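You operate a simulated robot arm through the tools that you are given. There is no shell and no other tool. Be economical: measure what you need, move in short steps, check, and stop when the job is done.

Carry out the task below with a simulated robot arm. There is one attempt and no reset: what you move stays moved.

JOB
Take the spray bottle and put it on top of the beam wax tin.

The check looks at the end state, three seconds after you hand in, the way a careful person would. Anything else that was tipped, shoved, dropped, spilled or broken makes it a failure.

ROBOT AND FRAMES
A 6-joint arm with a two-finger parallel gripper, fixed in place. Base frame: the origin is at the foot of the arm, x ahead of it, y to its left, z up; the work surface is at about z = 0. Readings come in mm, degrees, newtons and seconds.
With the tool pointing down near the work surface it reaches from about 140 to 580 mm from the base axis. Its first joint turns from -66.0 to 66.0 degrees. Payload 2.1 kg.
The TCP is the grasp point between the finger pads, 30 mm short of the fingertips. In the tool frame z runs along the fingers and y along their closing line. The gripper opens to 94 mm. The fingers are 28 mm wide and 10 mm thick; the gripper's body (50 by 96 mm) begins 55 mm behind the TCP.
Orientation is that of the tool frame in the base frame, as a unit quaternion [x, y, z, w]. With the fingers straight down and closing along the base's y, the tool's x points along the base's -x, its y along +y and its z along -z.

CONTROLS
- The arm moves only by the tool servo_tool. Its argument "steps" is a list of rows, each a list of 3 entries, a list of its own where there are three numbers: the gripper command, from -1 (shut) to 1 (fully open), values between in proportion, then the shift along the tool's x, y, z in units of 250 mm (1.0 is 250 mm), then the turn about the tool's z in units of 90 degrees (1.0 is 90 degrees). In form: [[hand, [tx, ty, tz], twist], ...]. A call has 1 to 8 rows; each row is the pose to reach, as a shift and turn from the pose commanded when the call began, along the tool's axes at that moment. A call with a number of a shift or a turn outside -1 to 1 is refused whole. A row lasts 0.2 s, in which the tool goes at most 50 mm and 8.6 degrees; a call with a longer step from one row to the next is refused whole, and so is a gripper value outside its range. A pose out of reach is approached as far as the arm can. The call stops where the force on the tool passes 40 N (or 10 N more than at its start, if that is more) or the arm is blocked; 0.2 s more then pass. Each finger travels about 72 mm/s and halts on what it meets, pressing with about 38 N; the grip force reading is that of the motor and also rises with nothing between the fingers. The clock runs only during rows and for 0.2 s after the last one: add rows that repeat a pose to give the fingers time. The reply holds the time, the measured pose of the TCP, the force on the tool along the base axes, the opening and the grip force, in the units named above and with some noise, and new pictures: "views" is both (left out), scene, wrist or none.
- Cameras (640 x 400 px; columns grow to the right, rows downward): "scene" is fixed at [53.2, -366.1, 492.5]; the picture's right is [0.81, -0.59, 0.00], its down [-0.28, -0.38, -0.88] and it looks along [0.52, 0.71, -0.47] (base axes); focal length 318 px, centre (320, 200). "wrist" rides on the gripper at [-37, 0, -58] in the tool frame; the picture's right is [0.00, -1.00, 0.00], its down [0.97, 0.00, -0.24] and it looks along [0.24, 0.00, 0.97] (tool axes); focal length 218 px, centre (320, 200). There is no depth. A picture from a camera that has moved, and an enlarged one, comes with that camera's place and axes in the base frame and with its lens.
- enlarge(camera, box): a new picture of the part [left, top, right, bottom] of that camera's present view, enlarged. The clock stands still meanwhile.
- sign_off(): hands the job in; it is judged then, once.

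Work in short steps. Places have to be worked out from the pictures, the camera data and where the tool is seen: move nearer, look again, correct. Check each grasp and each placing, and mend what went wrong. You have 90 turns and 150 pictures in all, those below and enlarged ones among them. Open the gripper and draw the arm clear of the work before you hand the job in, unless the task says otherwise; then end with one line.

The tools are called after "Call:" as name(argument=value, ...) on one line, values as JSON. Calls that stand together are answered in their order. servo_tool: Moves the arm, as the interface text tells. Its arguments: {"type":"object","properties":{"steps":{"type":"array","items":{"type":"array"}},"views":{"type":"string","enum":["both","scene","wrist","none"]}},"required":["steps"]} The other tools are called the same way: enlarge (camera, box) takes an enlarged picture of a part of a camera's view; sign_off () hands the job in.

At the start:

```text
time_s: 0.0
tool_pos: [309.9, -47.3, 344.3]
tcp_rot: [0.0, 1.0, -0.001, 0.0]
force: [0.0, 0.5, 0.4]
width: 94.1
finger_force: 0.1
```

scene: 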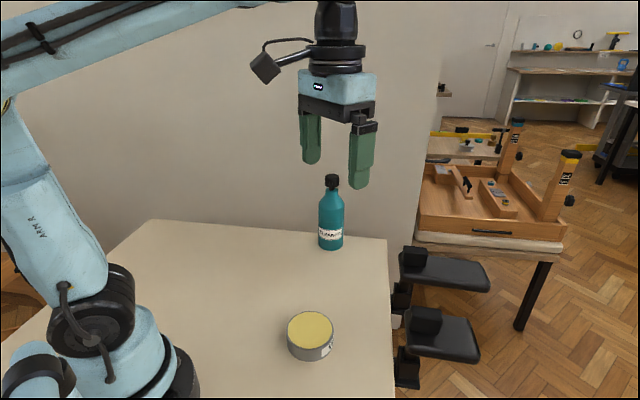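
wrist: 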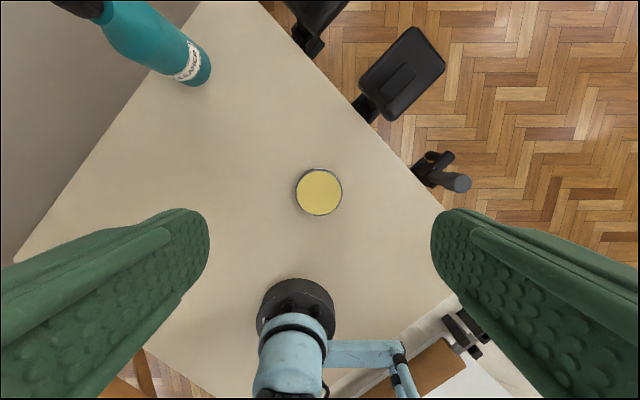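

The tin looks to be near (268, -48), about 80 mm wide. The bottle looks to be near (480, 165), about 190 mm tall. I'll move toward the bottle, staying high, to look again.

Call:
servo_tool(steps=[[1, [-0.09, 0.14, 0], 0], [1, [-0.18, 0.28, 0], 0], [1, [-0.27, 0.42, 0], 0], [1, [-0.36, 0.56, 0], 0], [1, [-0.45, 0.7, 0], 0], [1, [-0.45, 0.7, 0], 0]])

```text
time_s: 1.4
tool_pos: [420.1, 125.5, 345.6]
tcp_rot: [0.0, 1.0, -0.001, 0.0]
force: [-0.1, -0.7, 0.0]
width: 94.2
finger_force: 0.1
camera wrist: at [455.6, 127.4, 402.9], right [0.0, -1.0, 0.0], down [-0.97, 0.0, 0.24], along [-0.24, 0.0, -0.97], focal length 218 px, centre (320, 200)
```

scene: 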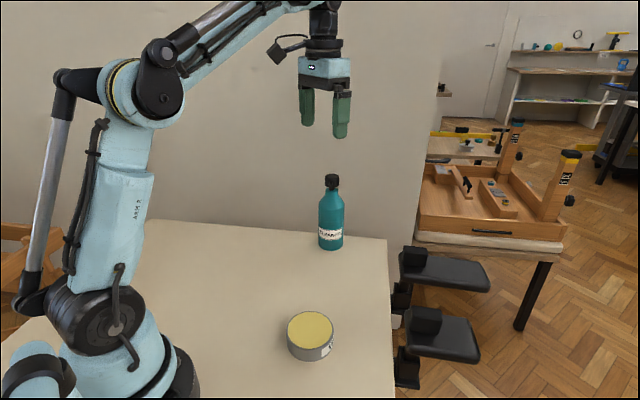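
wrist: 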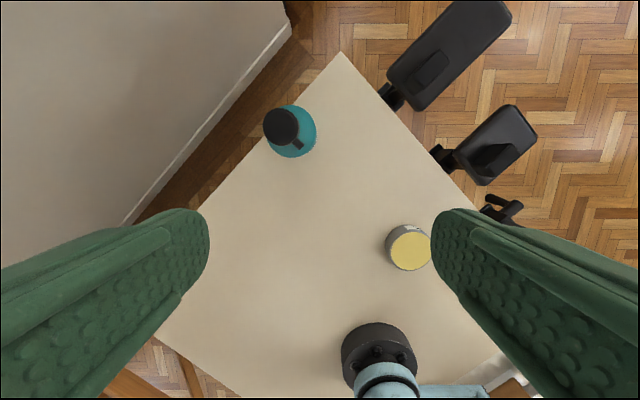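

In the wrist view the cap is near (474, 163). I'll centre over it while still high, with the fingers above the bottle top.

Call:
servo_tool(steps=[[1, [-0.11, 0.075, 0], 0], [1, [-0.216, 0.15, 0], 0], [1, [-0.216, 0.15, 0.15], 0], [1, [-0.216, 0.15, 0.26], 0], [1, [-0.216, 0.15, 0.26], 0]])

```text
time_s: 2.6
tool_pos: [475.1, 164.1, 279.5]
tcp_rot: [0.0, 1.0, -0.001, 0.0]
force: [0.9, -0.8, -0.3]
width: 93.9
finger_force: 0.0
out of reach, approached as far as the arm can: row 2
camera wrist: at [510.9, 164.2, 337.5], right [0.0, -1.0, 0.0], down [-0.97, 0.0, 0.24], along [-0.24, 0.0, -0.97], focal length 218 px, centre (320, 200)
```

scene: 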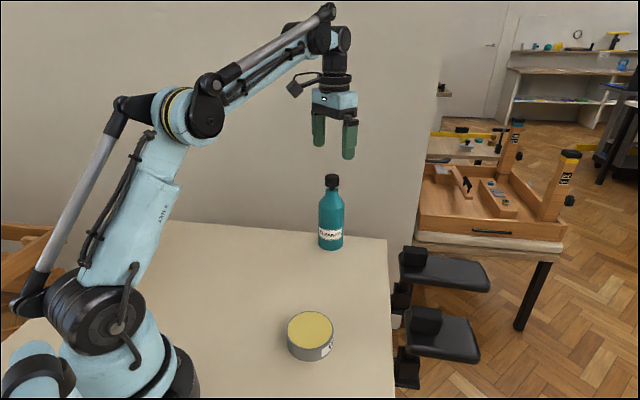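
wrist: 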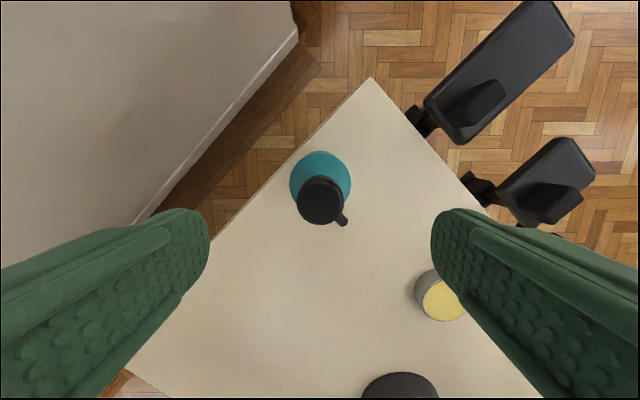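

The bottle is centred along the closing line. I'll enlarge the scene view to measure its height and shoulder.

Call:
enlarge(camera="scene", box=[280, 160, 384, 260])

Call:
enlarge(camera="wrist", box=[270, 140, 370, 240])

Call:
enlarge(camera="scene", box=[260, 290, 360, 370])

```text
4.00 times, centred on (332, 210) of scene
camera zoom: at [53.2, -366.1, 492.5], right [0.81, -0.59, 0.0], down [-0.28, -0.38, -0.88], along [0.52, 0.71, -0.47], focal length 1270 px, centre (272, 160)
```

zoom: 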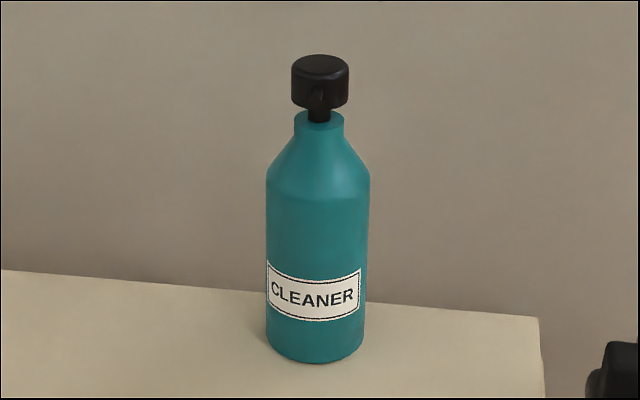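

```text
4.00 times, centred on (320, 190) of wrist
camera zoom: at [510.9, 164.2, 337.5], right [0.0, -1.0, 0.0], down [-0.97, 0.0, 0.24], along [-0.24, 0.0, -0.97], focal length 873 px, centre (320, 240)
```

zoom: 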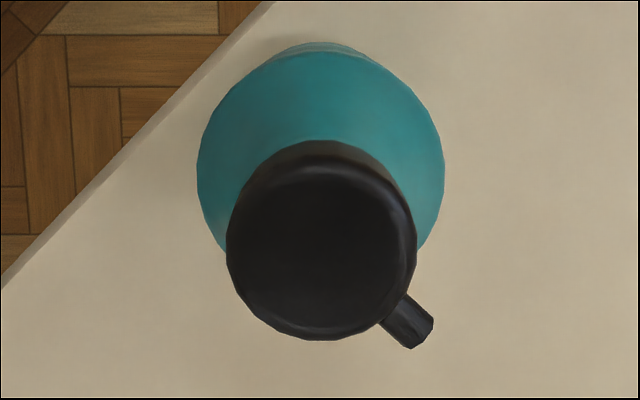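

```text
5.00 times, centred on (310, 330) of scene
camera zoom: at [53.2, -366.1, 492.5], right [0.81, -0.59, 0.0], down [-0.28, -0.38, -0.88], along [0.52, 0.71, -0.47], focal length 1587 px, centre (370, -450)
```

zoom: 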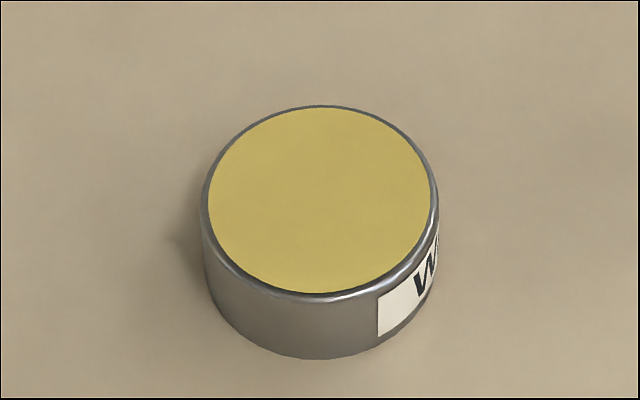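

Measured heights are: bottle top about z=190, cylinder below about z=116, and cap about 33 mm wide between z=168 and 190. If the fingers went low enough to grip the body, the gripper would hit the cap. I'll grip the cap instead, twisting 45° first so the closing line is square to the nozzle.

Call:
servo_tool(steps=[[1, [0, 0, 0], -0.09], [1, [0, 0, 0], -0.18], [1, [0, 0, 0], -0.27], [1, [0, 0, 0], -0.36], [1, [0, 0, 0], -0.45], [1, [0, 0, 0], -0.5], [1, [0, 0, 0.1], -0.5], [1, [0, 0, 0.1], -0.5]])

```text
time_s: 4.4
tool_pos: [474.9, 164.1, 255.5]
tcp_rot: [-0.382, 0.924, -0.001, 0.0]
force: [-0.2, -0.1, 0.5]
width: 94.0
finger_force: 0.0
camera wrist: at [500.8, 191.1, 312.1], right [0.71, -0.71, 0.0], down [-0.69, -0.69, 0.24], along [-0.17, -0.17, -0.97], focal length 218 px, centre (320, 200)
```

scene: 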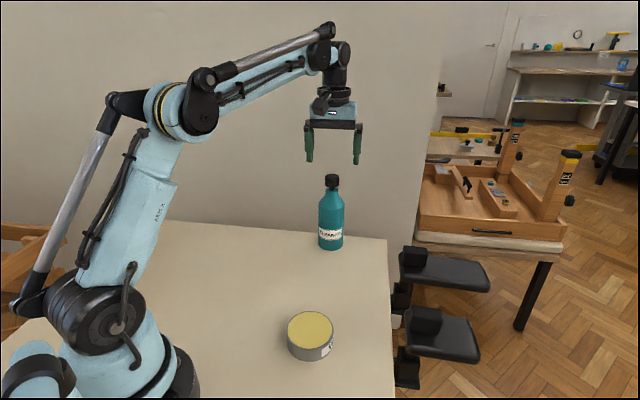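
wrist: 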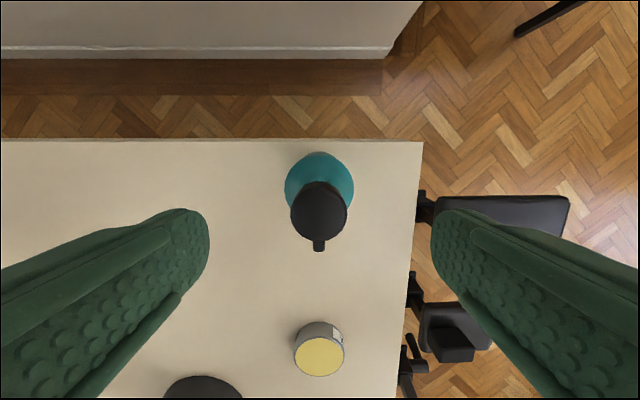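

The nozzle now lies along the tool's x and the cap is centred between the fingers. I'll descend to TCP z≈176 with the hand open.

Call:
servo_tool(steps=[[1, [0, 0, 0.1], 0], [1, [0, 0, 0.2], 0], [1, [0, 0, 0.27], 0], [1, [0, 0, 0.318], 0], [1, [0, 0, 0.318], 0]])

```text
time_s: 5.6
tool_pos: [476.1, 164.9, 174.7]
tcp_rot: [-0.383, 0.924, -0.001, 0.0]
force: [0.9, -0.2, -0.5]
width: 93.9
finger_force: 0.0
camera wrist: at [501.3, 192.6, 231.8], right [0.71, -0.71, 0.0], down [-0.69, -0.69, 0.24], along [-0.17, -0.17, -0.97], focal length 218 px, centre (320, 200)
```

scene: 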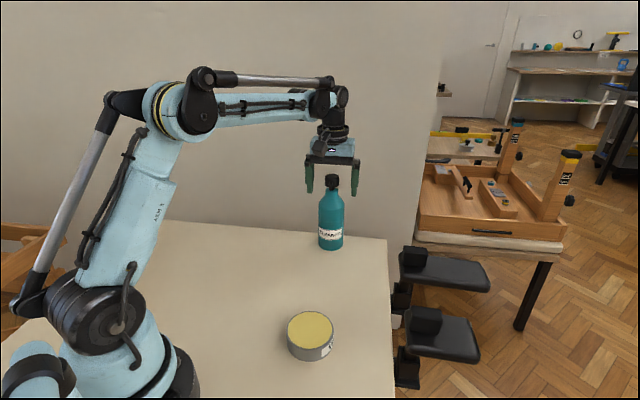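
wrist: 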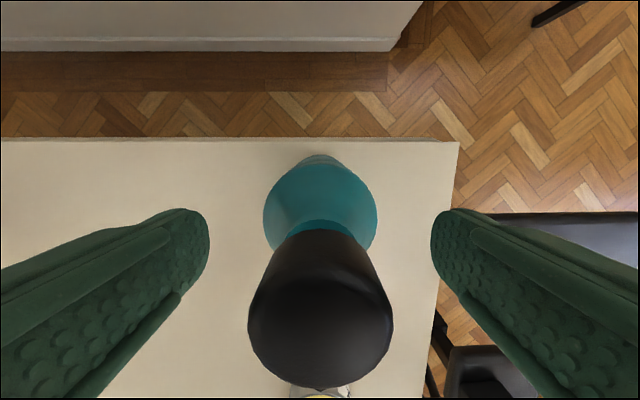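

The cap is centred in both directions at pad height, so I close the gripper.

Call:
servo_tool(steps=[[-1, [0, 0, 0], 0], [-1, [0, 0, 0], 0], [-1, [0, 0, 0], 0], [-1, [0, 0, 0], 0], [-1, [0, 0, 0], 0]])

```text
time_s: 6.8
tool_pos: [477.0, 165.0, 174.5]
tcp_rot: [-0.382, 0.924, -0.001, 0.001]
force: [0.5, -0.9, -0.2]
width: 32.6
finger_force: 38.1
camera wrist: at [501.3, 192.4, 232.1], right [0.71, -0.71, 0.0], down [-0.69, -0.69, 0.24], along [-0.17, -0.17, -0.97], focal length 218 px, centre (320, 200)
```

scene: 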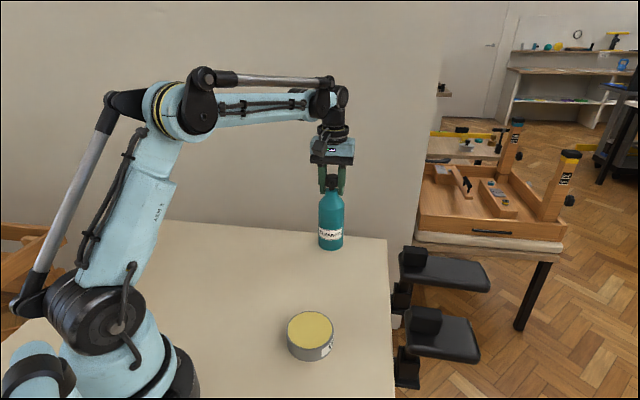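
wrist: 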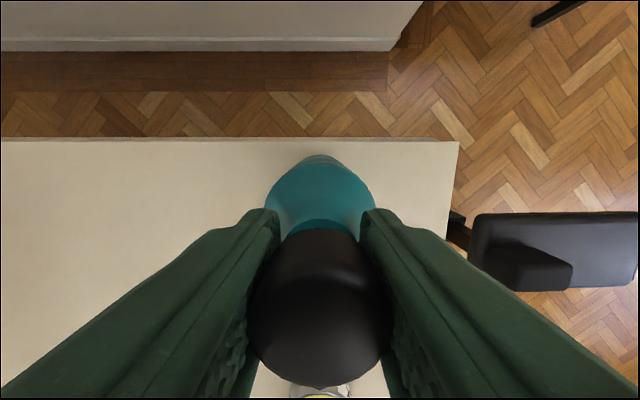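

The grip holds the cap at 32.6 mm with 38 N. I'll lift slowly by 20 mm to check that it holds.

Call:
servo_tool(steps=[[-1, [0, 0, -0.02], 0], [-1, [0, 0, -0.05], 0], [-1, [0, 0, -0.08], 0], [-1, [0, 0, -0.08], 0], [-1, [0, 0, -0.08], 0]])

```text
time_s: 8.0
tool_pos: [477.2, 165.1, 195.4]
tcp_rot: [-0.383, 0.924, -0.001, 0.0]
force: [-0.1, -0.3, -6.0]
width: 32.4
finger_force: 38.0
camera wrist: at [500.8, 192.6, 252.2], right [0.71, -0.71, 0.0], down [-0.69, -0.69, 0.24], along [-0.17, -0.17, -0.97], focal length 218 px, centre (320, 200)
```

scene: 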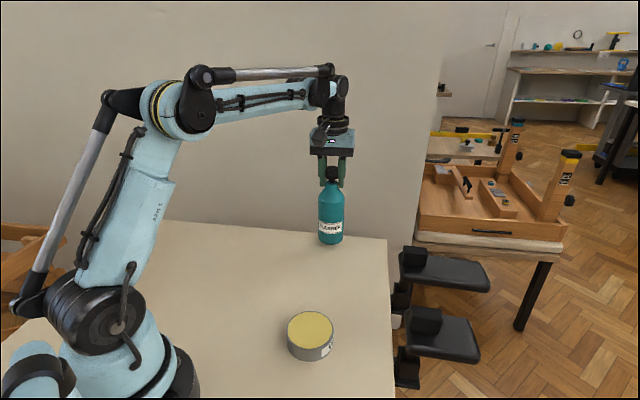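
wrist: 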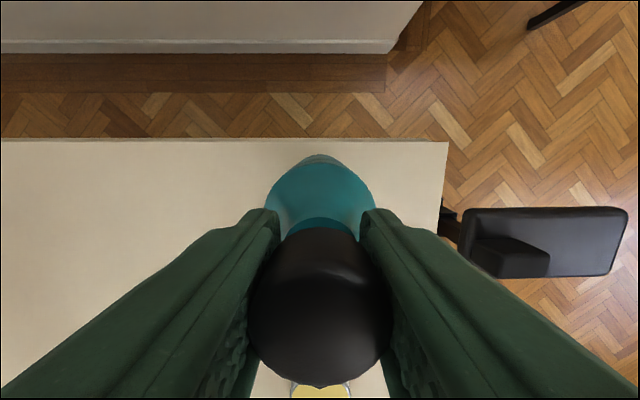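

It holds, with a 6 N load and no slip. I'll lift to about z=260 and move along tool x toward the tin at a gentle pace.

Call:
servo_tool(steps=[[-1, [0, 0, -0.1], 0], [-1, [0, 0, -0.2], 0], [-1, [0.06, 0, -0.26], 0], [-1, [0.17, 0, -0.26], 0], [-1, [0.29, 0, -0.26], 0], [-1, [0.41, 0, -0.26], 0], [-1, [0.53, 0, -0.26], 0], [-1, [0.6, 0, -0.26], 0]])

Call:
servo_tool(steps=[[-1, [0.06, 0, 0], 0], [-1, [0.15, 0, 0], 0], [-1, [0.22, 0, 0], 0], [-1, [0.25, 0, 0], 0], [-1, [0.25, 0, 0], 0]])

```text
time_s: 9.8
tool_pos: [369.8, 57.8, 258.8]
tcp_rot: [-0.383, 0.924, -0.001, 0.0]
force: [1.3, -0.6, -6.6]
width: 31.8
finger_force: 38.4
camera wrist: at [394.2, 86.0, 316.1], right [0.71, -0.71, 0.0], down [-0.69, -0.69, 0.24], along [-0.17, -0.17, -0.97], focal length 218 px, centre (320, 200)
```

scene: 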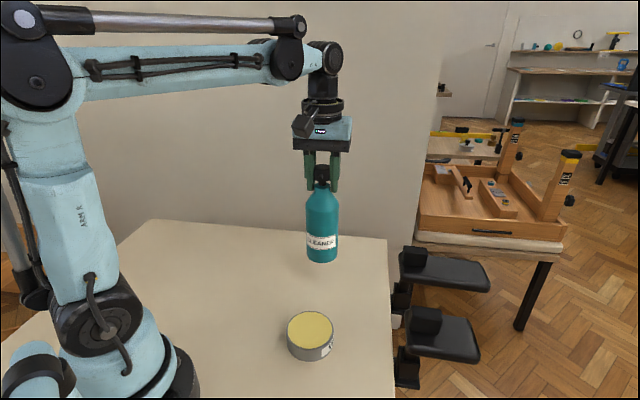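
wrist: 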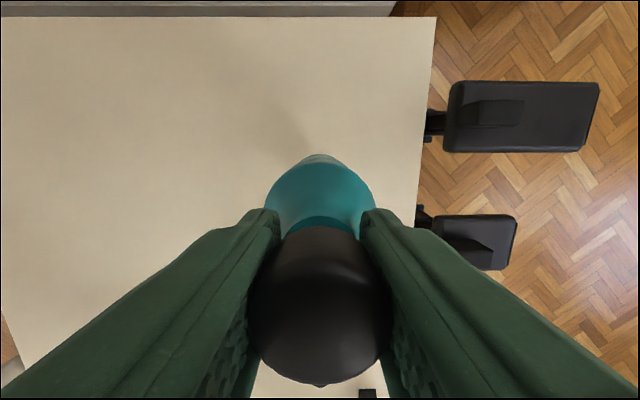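

```text
time_s: 11.0
tool_pos: [323.7, 15.9, 260.4]
tcp_rot: [-0.382, 0.924, -0.001, 0.0]
force: [-0.1, 0.4, -7.1]
width: 32.2
finger_force: 38.1
camera wrist: at [349.3, 42.0, 317.4], right [0.71, -0.71, 0.0], down [-0.69, -0.69, 0.24], along [-0.17, -0.17, -0.97], focal length 218 px, centre (320, 200)
```

scene: 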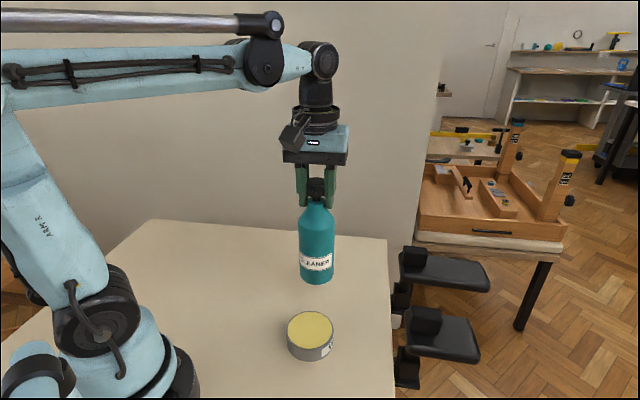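
wrist: 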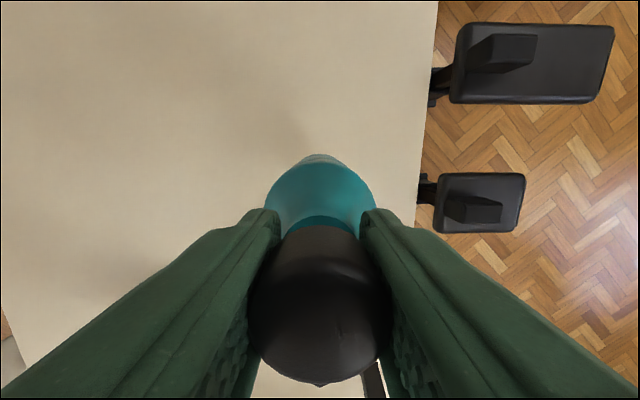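

The wrist view of the tin is blocked, so I rely on the combined estimate of tin centre (267, -47). I'll move above it and lower part way, keeping the bottle bottom at about z=55.

Call:
servo_tool(steps=[[-1, [0.06, 0, 0], 0], [-1, [0.16, -0.008, 0], 0], [-1, [0.26, -0.017, 0], 0], [-1, [0.339, -0.017, 0], 0], [-1, [0.339, -0.017, 0.06], 0], [-1, [0.339, -0.017, 0.12], 0], [-1, [0.339, -0.017, 0.12], 0]])

Call:
enlarge(camera="scene", box=[230, 200, 390, 380])

```text
time_s: 12.6
tool_pos: [267.7, -48.1, 230.2]
tcp_rot: [-0.383, 0.924, -0.002, 0.0]
force: [-0.3, -0.1, -6.2]
width: 32.0
finger_force: 38.0
camera wrist: at [292.5, -21.5, 287.5], right [0.71, -0.71, 0.0], down [-0.69, -0.69, 0.24], along [-0.17, -0.17, -0.97], focal length 218 px, centre (320, 200)
```

scene: 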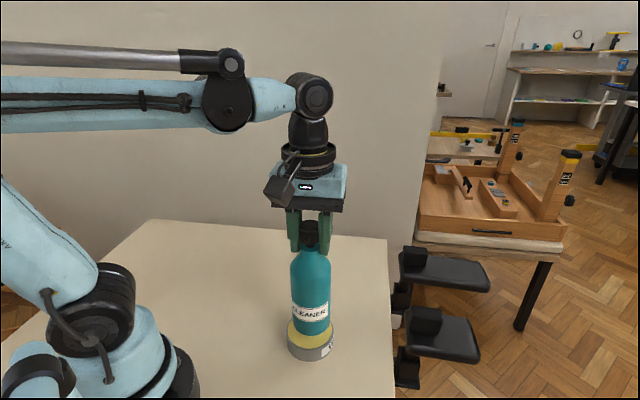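
wrist: 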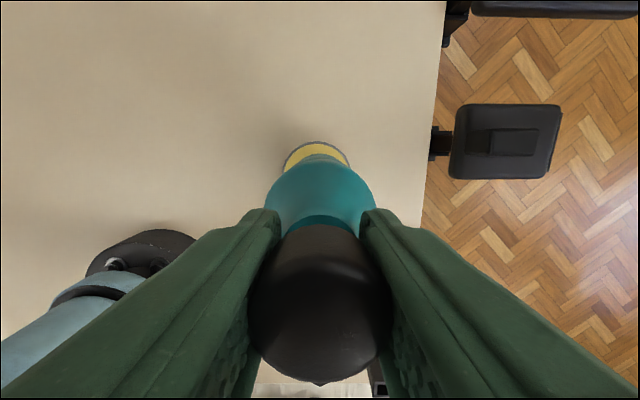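

```text
2.22 times, centred on (310, 290) of scene
camera zoom: at [53.3, -366.1, 492.5], right [0.81, -0.59, 0.0], down [-0.28, -0.38, -0.88], along [0.52, 0.71, -0.47], focal length 706 px, centre (342, 0)
```

zoom: 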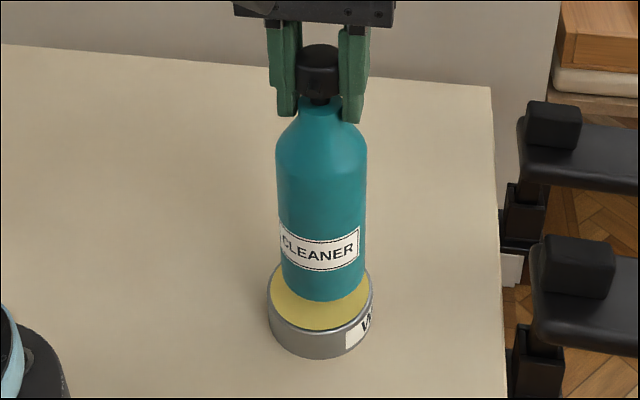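

Laterally it looks aligned in the scene view. I'll enlarge the wrist view to check the tin arc against the bottle.

Call:
enlarge(camera="wrist", box=[260, 120, 380, 220])

Call:
enlarge(camera="scene", box=[270, 300, 350, 370])

```text
4.00 times, centred on (320, 170) of wrist
camera zoom: at [292.5, -21.5, 287.5], right [0.71, -0.71, 0.0], down [-0.69, -0.69, 0.24], along [-0.17, -0.17, -0.97], focal length 873 px, centre (320, 320)
```

zoom: 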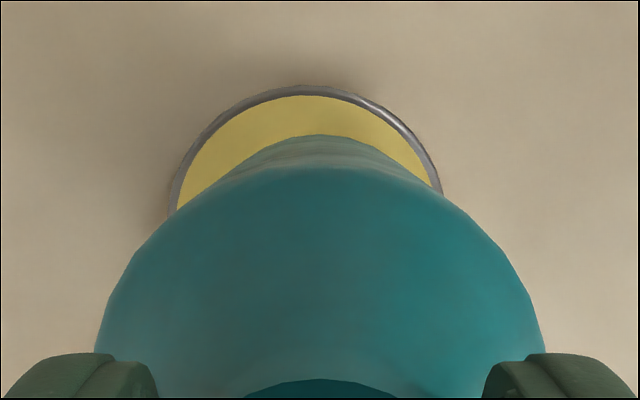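

```text
5.71 times, centred on (310, 335) of scene
camera zoom: at [53.3, -366.1, 492.5], right [0.81, -0.59, 0.0], down [-0.28, -0.38, -0.88], along [0.52, 0.71, -0.47], focal length 1814 px, centre (377, -571)
```

zoom: 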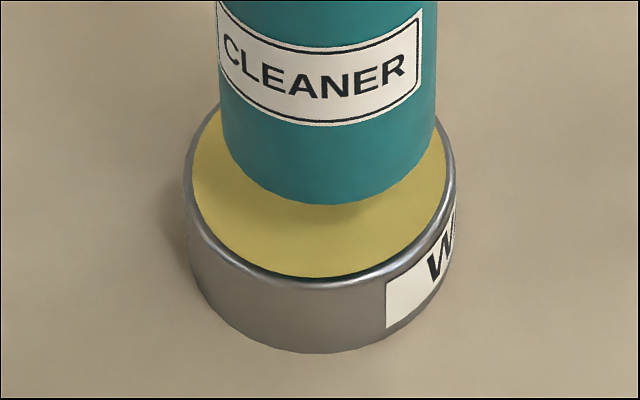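

Both views show the tin about 3 mm to the tool's +y and about 1.5 mm to its -x relative to the bottle. I'll correct that and lower to just above contact.

Call:
servo_tool(steps=[[-1, [-0.006, 0.012, 0], 0], [-1, [-0.006, 0.012, 0.03], 0], [-1, [-0.006, 0.012, 0.06], 0], [-1, [-0.006, 0.012, 0.07], 0], [-1, [-0.006, 0.012, 0.07], 0]])

Call:
enlarge(camera="scene", box=[270, 300, 350, 370])

Call:
enlarge(camera="wrist", box=[260, 120, 380, 220])

```text
time_s: 13.8
tool_pos: [268.6, -45.0, 211.3]
tcp_rot: [-0.383, 0.924, -0.002, 0.0]
force: [0.2, 0.5, -7.1]
width: 32.1
finger_force: 38.1
camera wrist: at [292.2, -18.3, 269.7], right [0.71, -0.71, 0.0], down [-0.69, -0.69, 0.24], along [-0.17, -0.17, -0.97], focal length 218 px, centre (320, 200)
```

scene: 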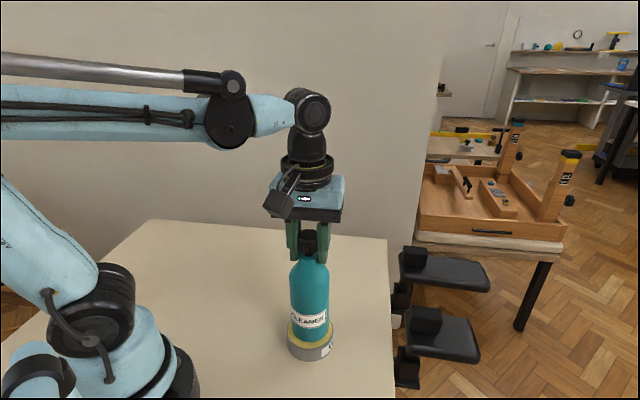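
wrist: 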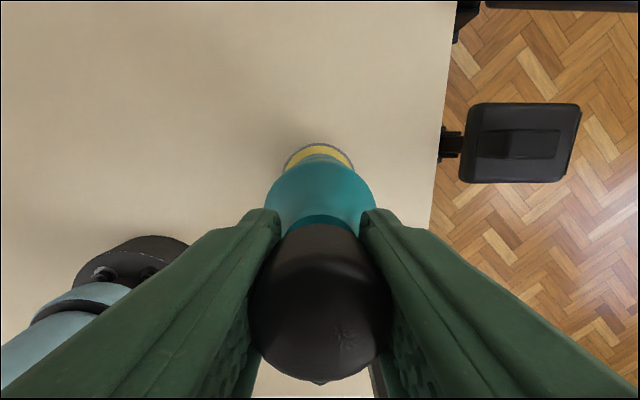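

```text
5.71 times, centred on (310, 335) of scene
camera zoom: at [53.3, -366.1, 492.5], right [0.81, -0.59, 0.0], down [-0.28, -0.38, -0.88], along [0.52, 0.71, -0.47], focal length 1814 px, centre (377, -571)
```

zoom: 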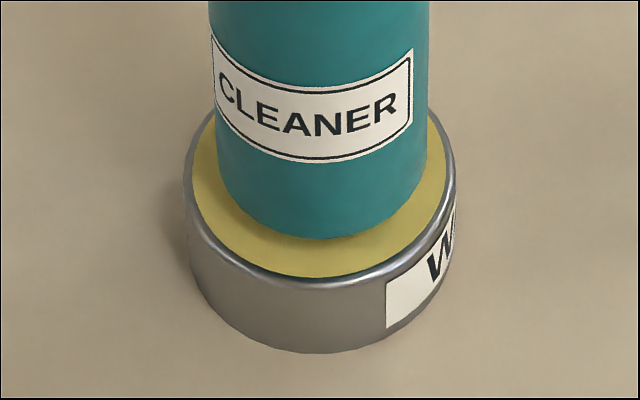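

```text
4.00 times, centred on (320, 170) of wrist
camera zoom: at [292.2, -18.3, 269.7], right [0.71, -0.71, 0.0], down [-0.69, -0.69, 0.24], along [-0.17, -0.17, -0.97], focal length 873 px, centre (320, 320)
```

zoom: 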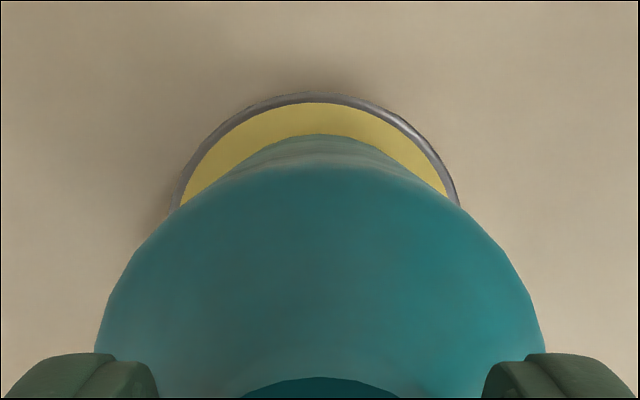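

It is now centred in both views. I'll lower in small steps until the load drops from the tool.

Call:
servo_tool(steps=[[-1, [0, 0, 0.006], 0], [-1, [0, 0, 0.012], 0], [-1, [0, 0, 0.012], 0]], views="none")

```text
time_s: 14.6
tool_pos: [267.0, -44.2, 209.6]
tcp_rot: [-0.383, 0.924, -0.001, 0.0]
force: [0.0, 0.2, -6.2]
width: 32.1
finger_force: 38.1
```

There is no contact yet, so I continue down in small steps.

Call:
servo_tool(steps=[[-1, [0, 0, 0.006], 0], [-1, [0, 0, 0.01], 0], [-1, [0, 0, 0.01], 0]], views="none")

```text
time_s: 15.4
tool_pos: [267.0, -45.1, 206.7]
tcp_rot: [-0.382, 0.924, -0.001, 0.0]
force: [-0.3, -0.7, -6.8]
width: 31.7
finger_force: 37.7
```

Still the full load, so I go down another 2 mm.

Call:
servo_tool(steps=[[-1, [0, 0, 0.004], 0], [-1, [0, 0, 0.008], 0], [-1, [0, 0, 0.008], 0]], views="none")

```text
time_s: 16.2
tool_pos: [267.3, -45.5, 205.8]
tcp_rot: [-0.382, 0.924, -0.001, 0.0]
force: [-0.6, -1.6, 0.4]
width: 31.4
finger_force: 38.0
```

The load has gone to zero, so the bottle is resting on the tin. I'll look before releasing.

Call:
enlarge(camera="scene", box=[260, 220, 370, 370])

Call:
enlarge(camera="scene", box=[270, 300, 350, 370])

```text
2.67 times, centred on (315, 295) of scene
camera zoom: at [53.2, -366.1, 492.5], right [0.81, -0.59, 0.0], down [-0.28, -0.38, -0.88], along [0.52, 0.71, -0.47], focal length 847 px, centre (333, -53)
```

zoom: 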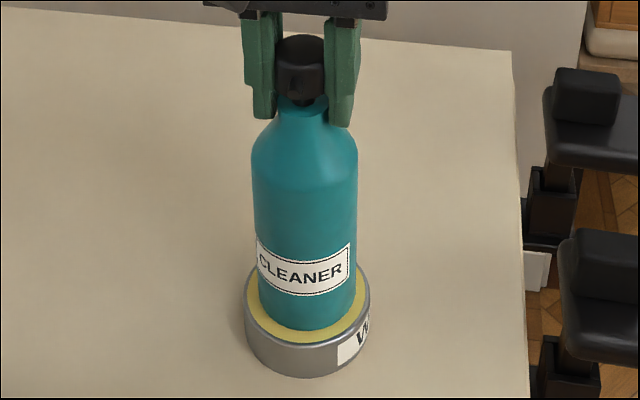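

```text
5.71 times, centred on (310, 335) of scene
camera zoom: at [53.2, -366.1, 492.5], right [0.81, -0.59, 0.0], down [-0.28, -0.38, -0.88], along [0.52, 0.71, -0.47], focal length 1814 px, centre (377, -571)
```

zoom: 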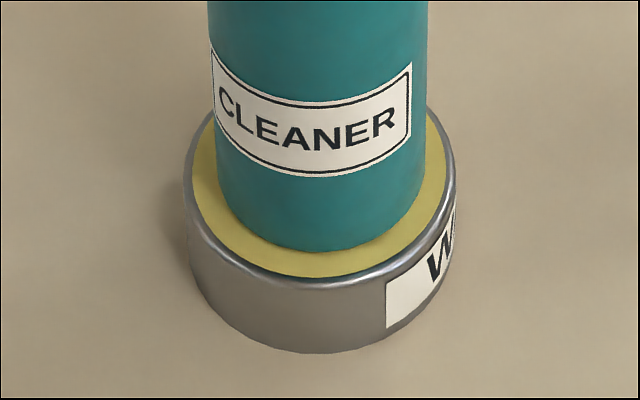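

It is seated flat, centred and upright. I'll open gradually.

Call:
servo_tool(steps=[[-0.3, [0, 0, 0], 0], [-0.1, [0, 0, 0], 0], [0.2, [0, 0, 0], 0], [0.5, [0, 0, 0], 0], [0.5, [0, 0, 0], 0]])

```text
time_s: 17.4
tool_pos: [268.1, -45.6, 206.1]
tcp_rot: [-0.383, 0.924, 0.0, 0.001]
force: [0.1, -0.5, 0.0]
width: 70.6
finger_force: 0.1
camera wrist: at [292.0, -17.8, 262.4], right [0.71, -0.71, 0.0], down [-0.69, -0.69, 0.24], along [-0.17, -0.17, -0.97], focal length 218 px, centre (320, 200)
```

scene: 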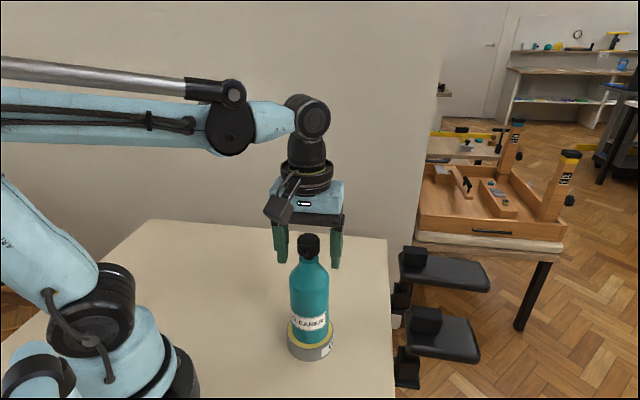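
wrist: 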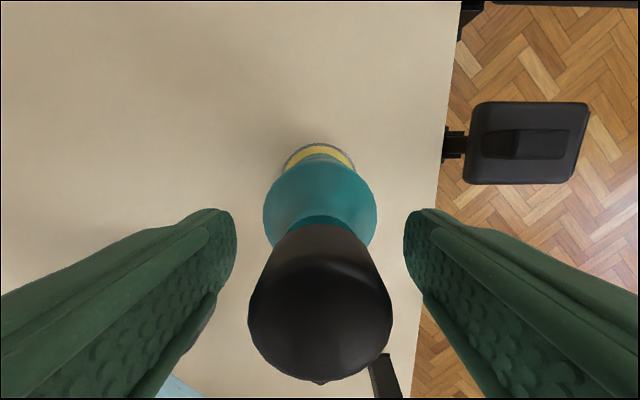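

The bottle stands free and the fingers are clear of the cap. I'll raise straight up, then move away.

Call:
servo_tool(steps=[[0.5, [0, 0, -0.08], 0], [0.5, [0, 0, -0.2], 0], [0.5, [0, 0, -0.35], 0], [0.5, [0, 0, -0.48], 0], [0.5, [-0.15, 0, -0.5], 0], [0.5, [-0.3, 0, -0.5], 0], [0.5, [-0.4, 0, -0.5], 0], [0.5, [-0.4, 0, -0.5], 0]])

Call:
enlarge(camera="scene", box=[260, 220, 370, 370])

```text
time_s: 19.2
tool_pos: [337.3, 26.4, 330.4]
tcp_rot: [-0.383, 0.924, 0.0, 0.0]
force: [0.6, 0.1, 0.3]
width: 70.4
finger_force: 0.1
camera wrist: at [362.8, 52.4, 388.5], right [0.71, -0.71, 0.0], down [-0.69, -0.69, 0.24], along [-0.17, -0.17, -0.97], focal length 218 px, centre (320, 200)
```

scene: 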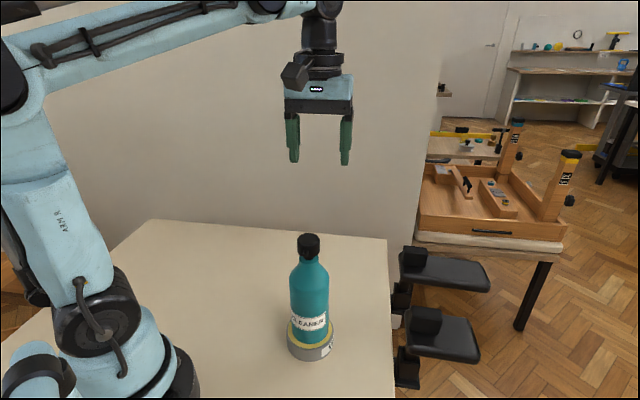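
wrist: 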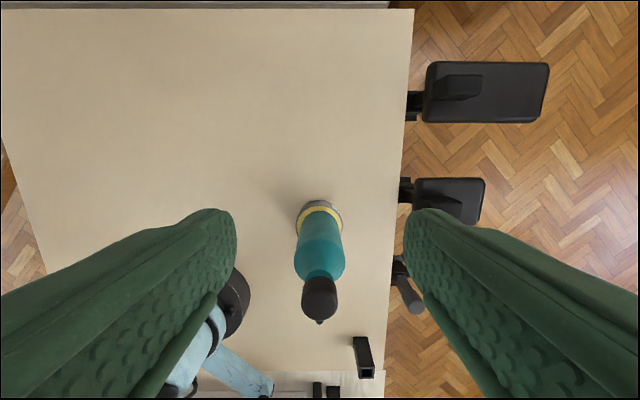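

```text
2.67 times, centred on (315, 295) of scene
camera zoom: at [53.3, -366.1, 492.5], right [0.81, -0.59, 0.0], down [-0.28, -0.38, -0.88], along [0.52, 0.71, -0.47], focal length 847 px, centre (333, -53)
```

zoom: 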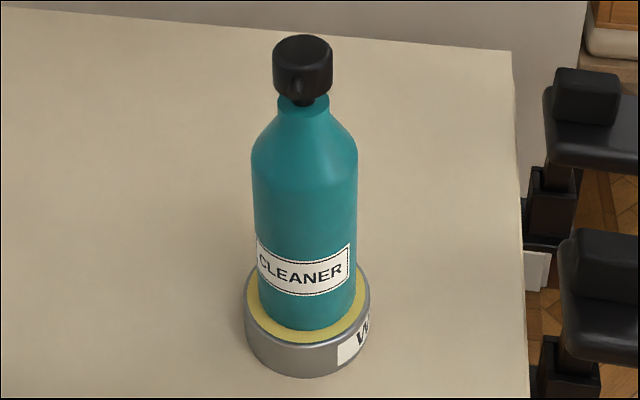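

The bottle stands upright and centred on the tin. The arm is clear and nothing else has moved, so I hand in.

Call:
sign_off()

```text
The job is handed in.
```

The spray bottle is standing upright and centred on top of the beam wax tin, with the gripper open and the arm clear.
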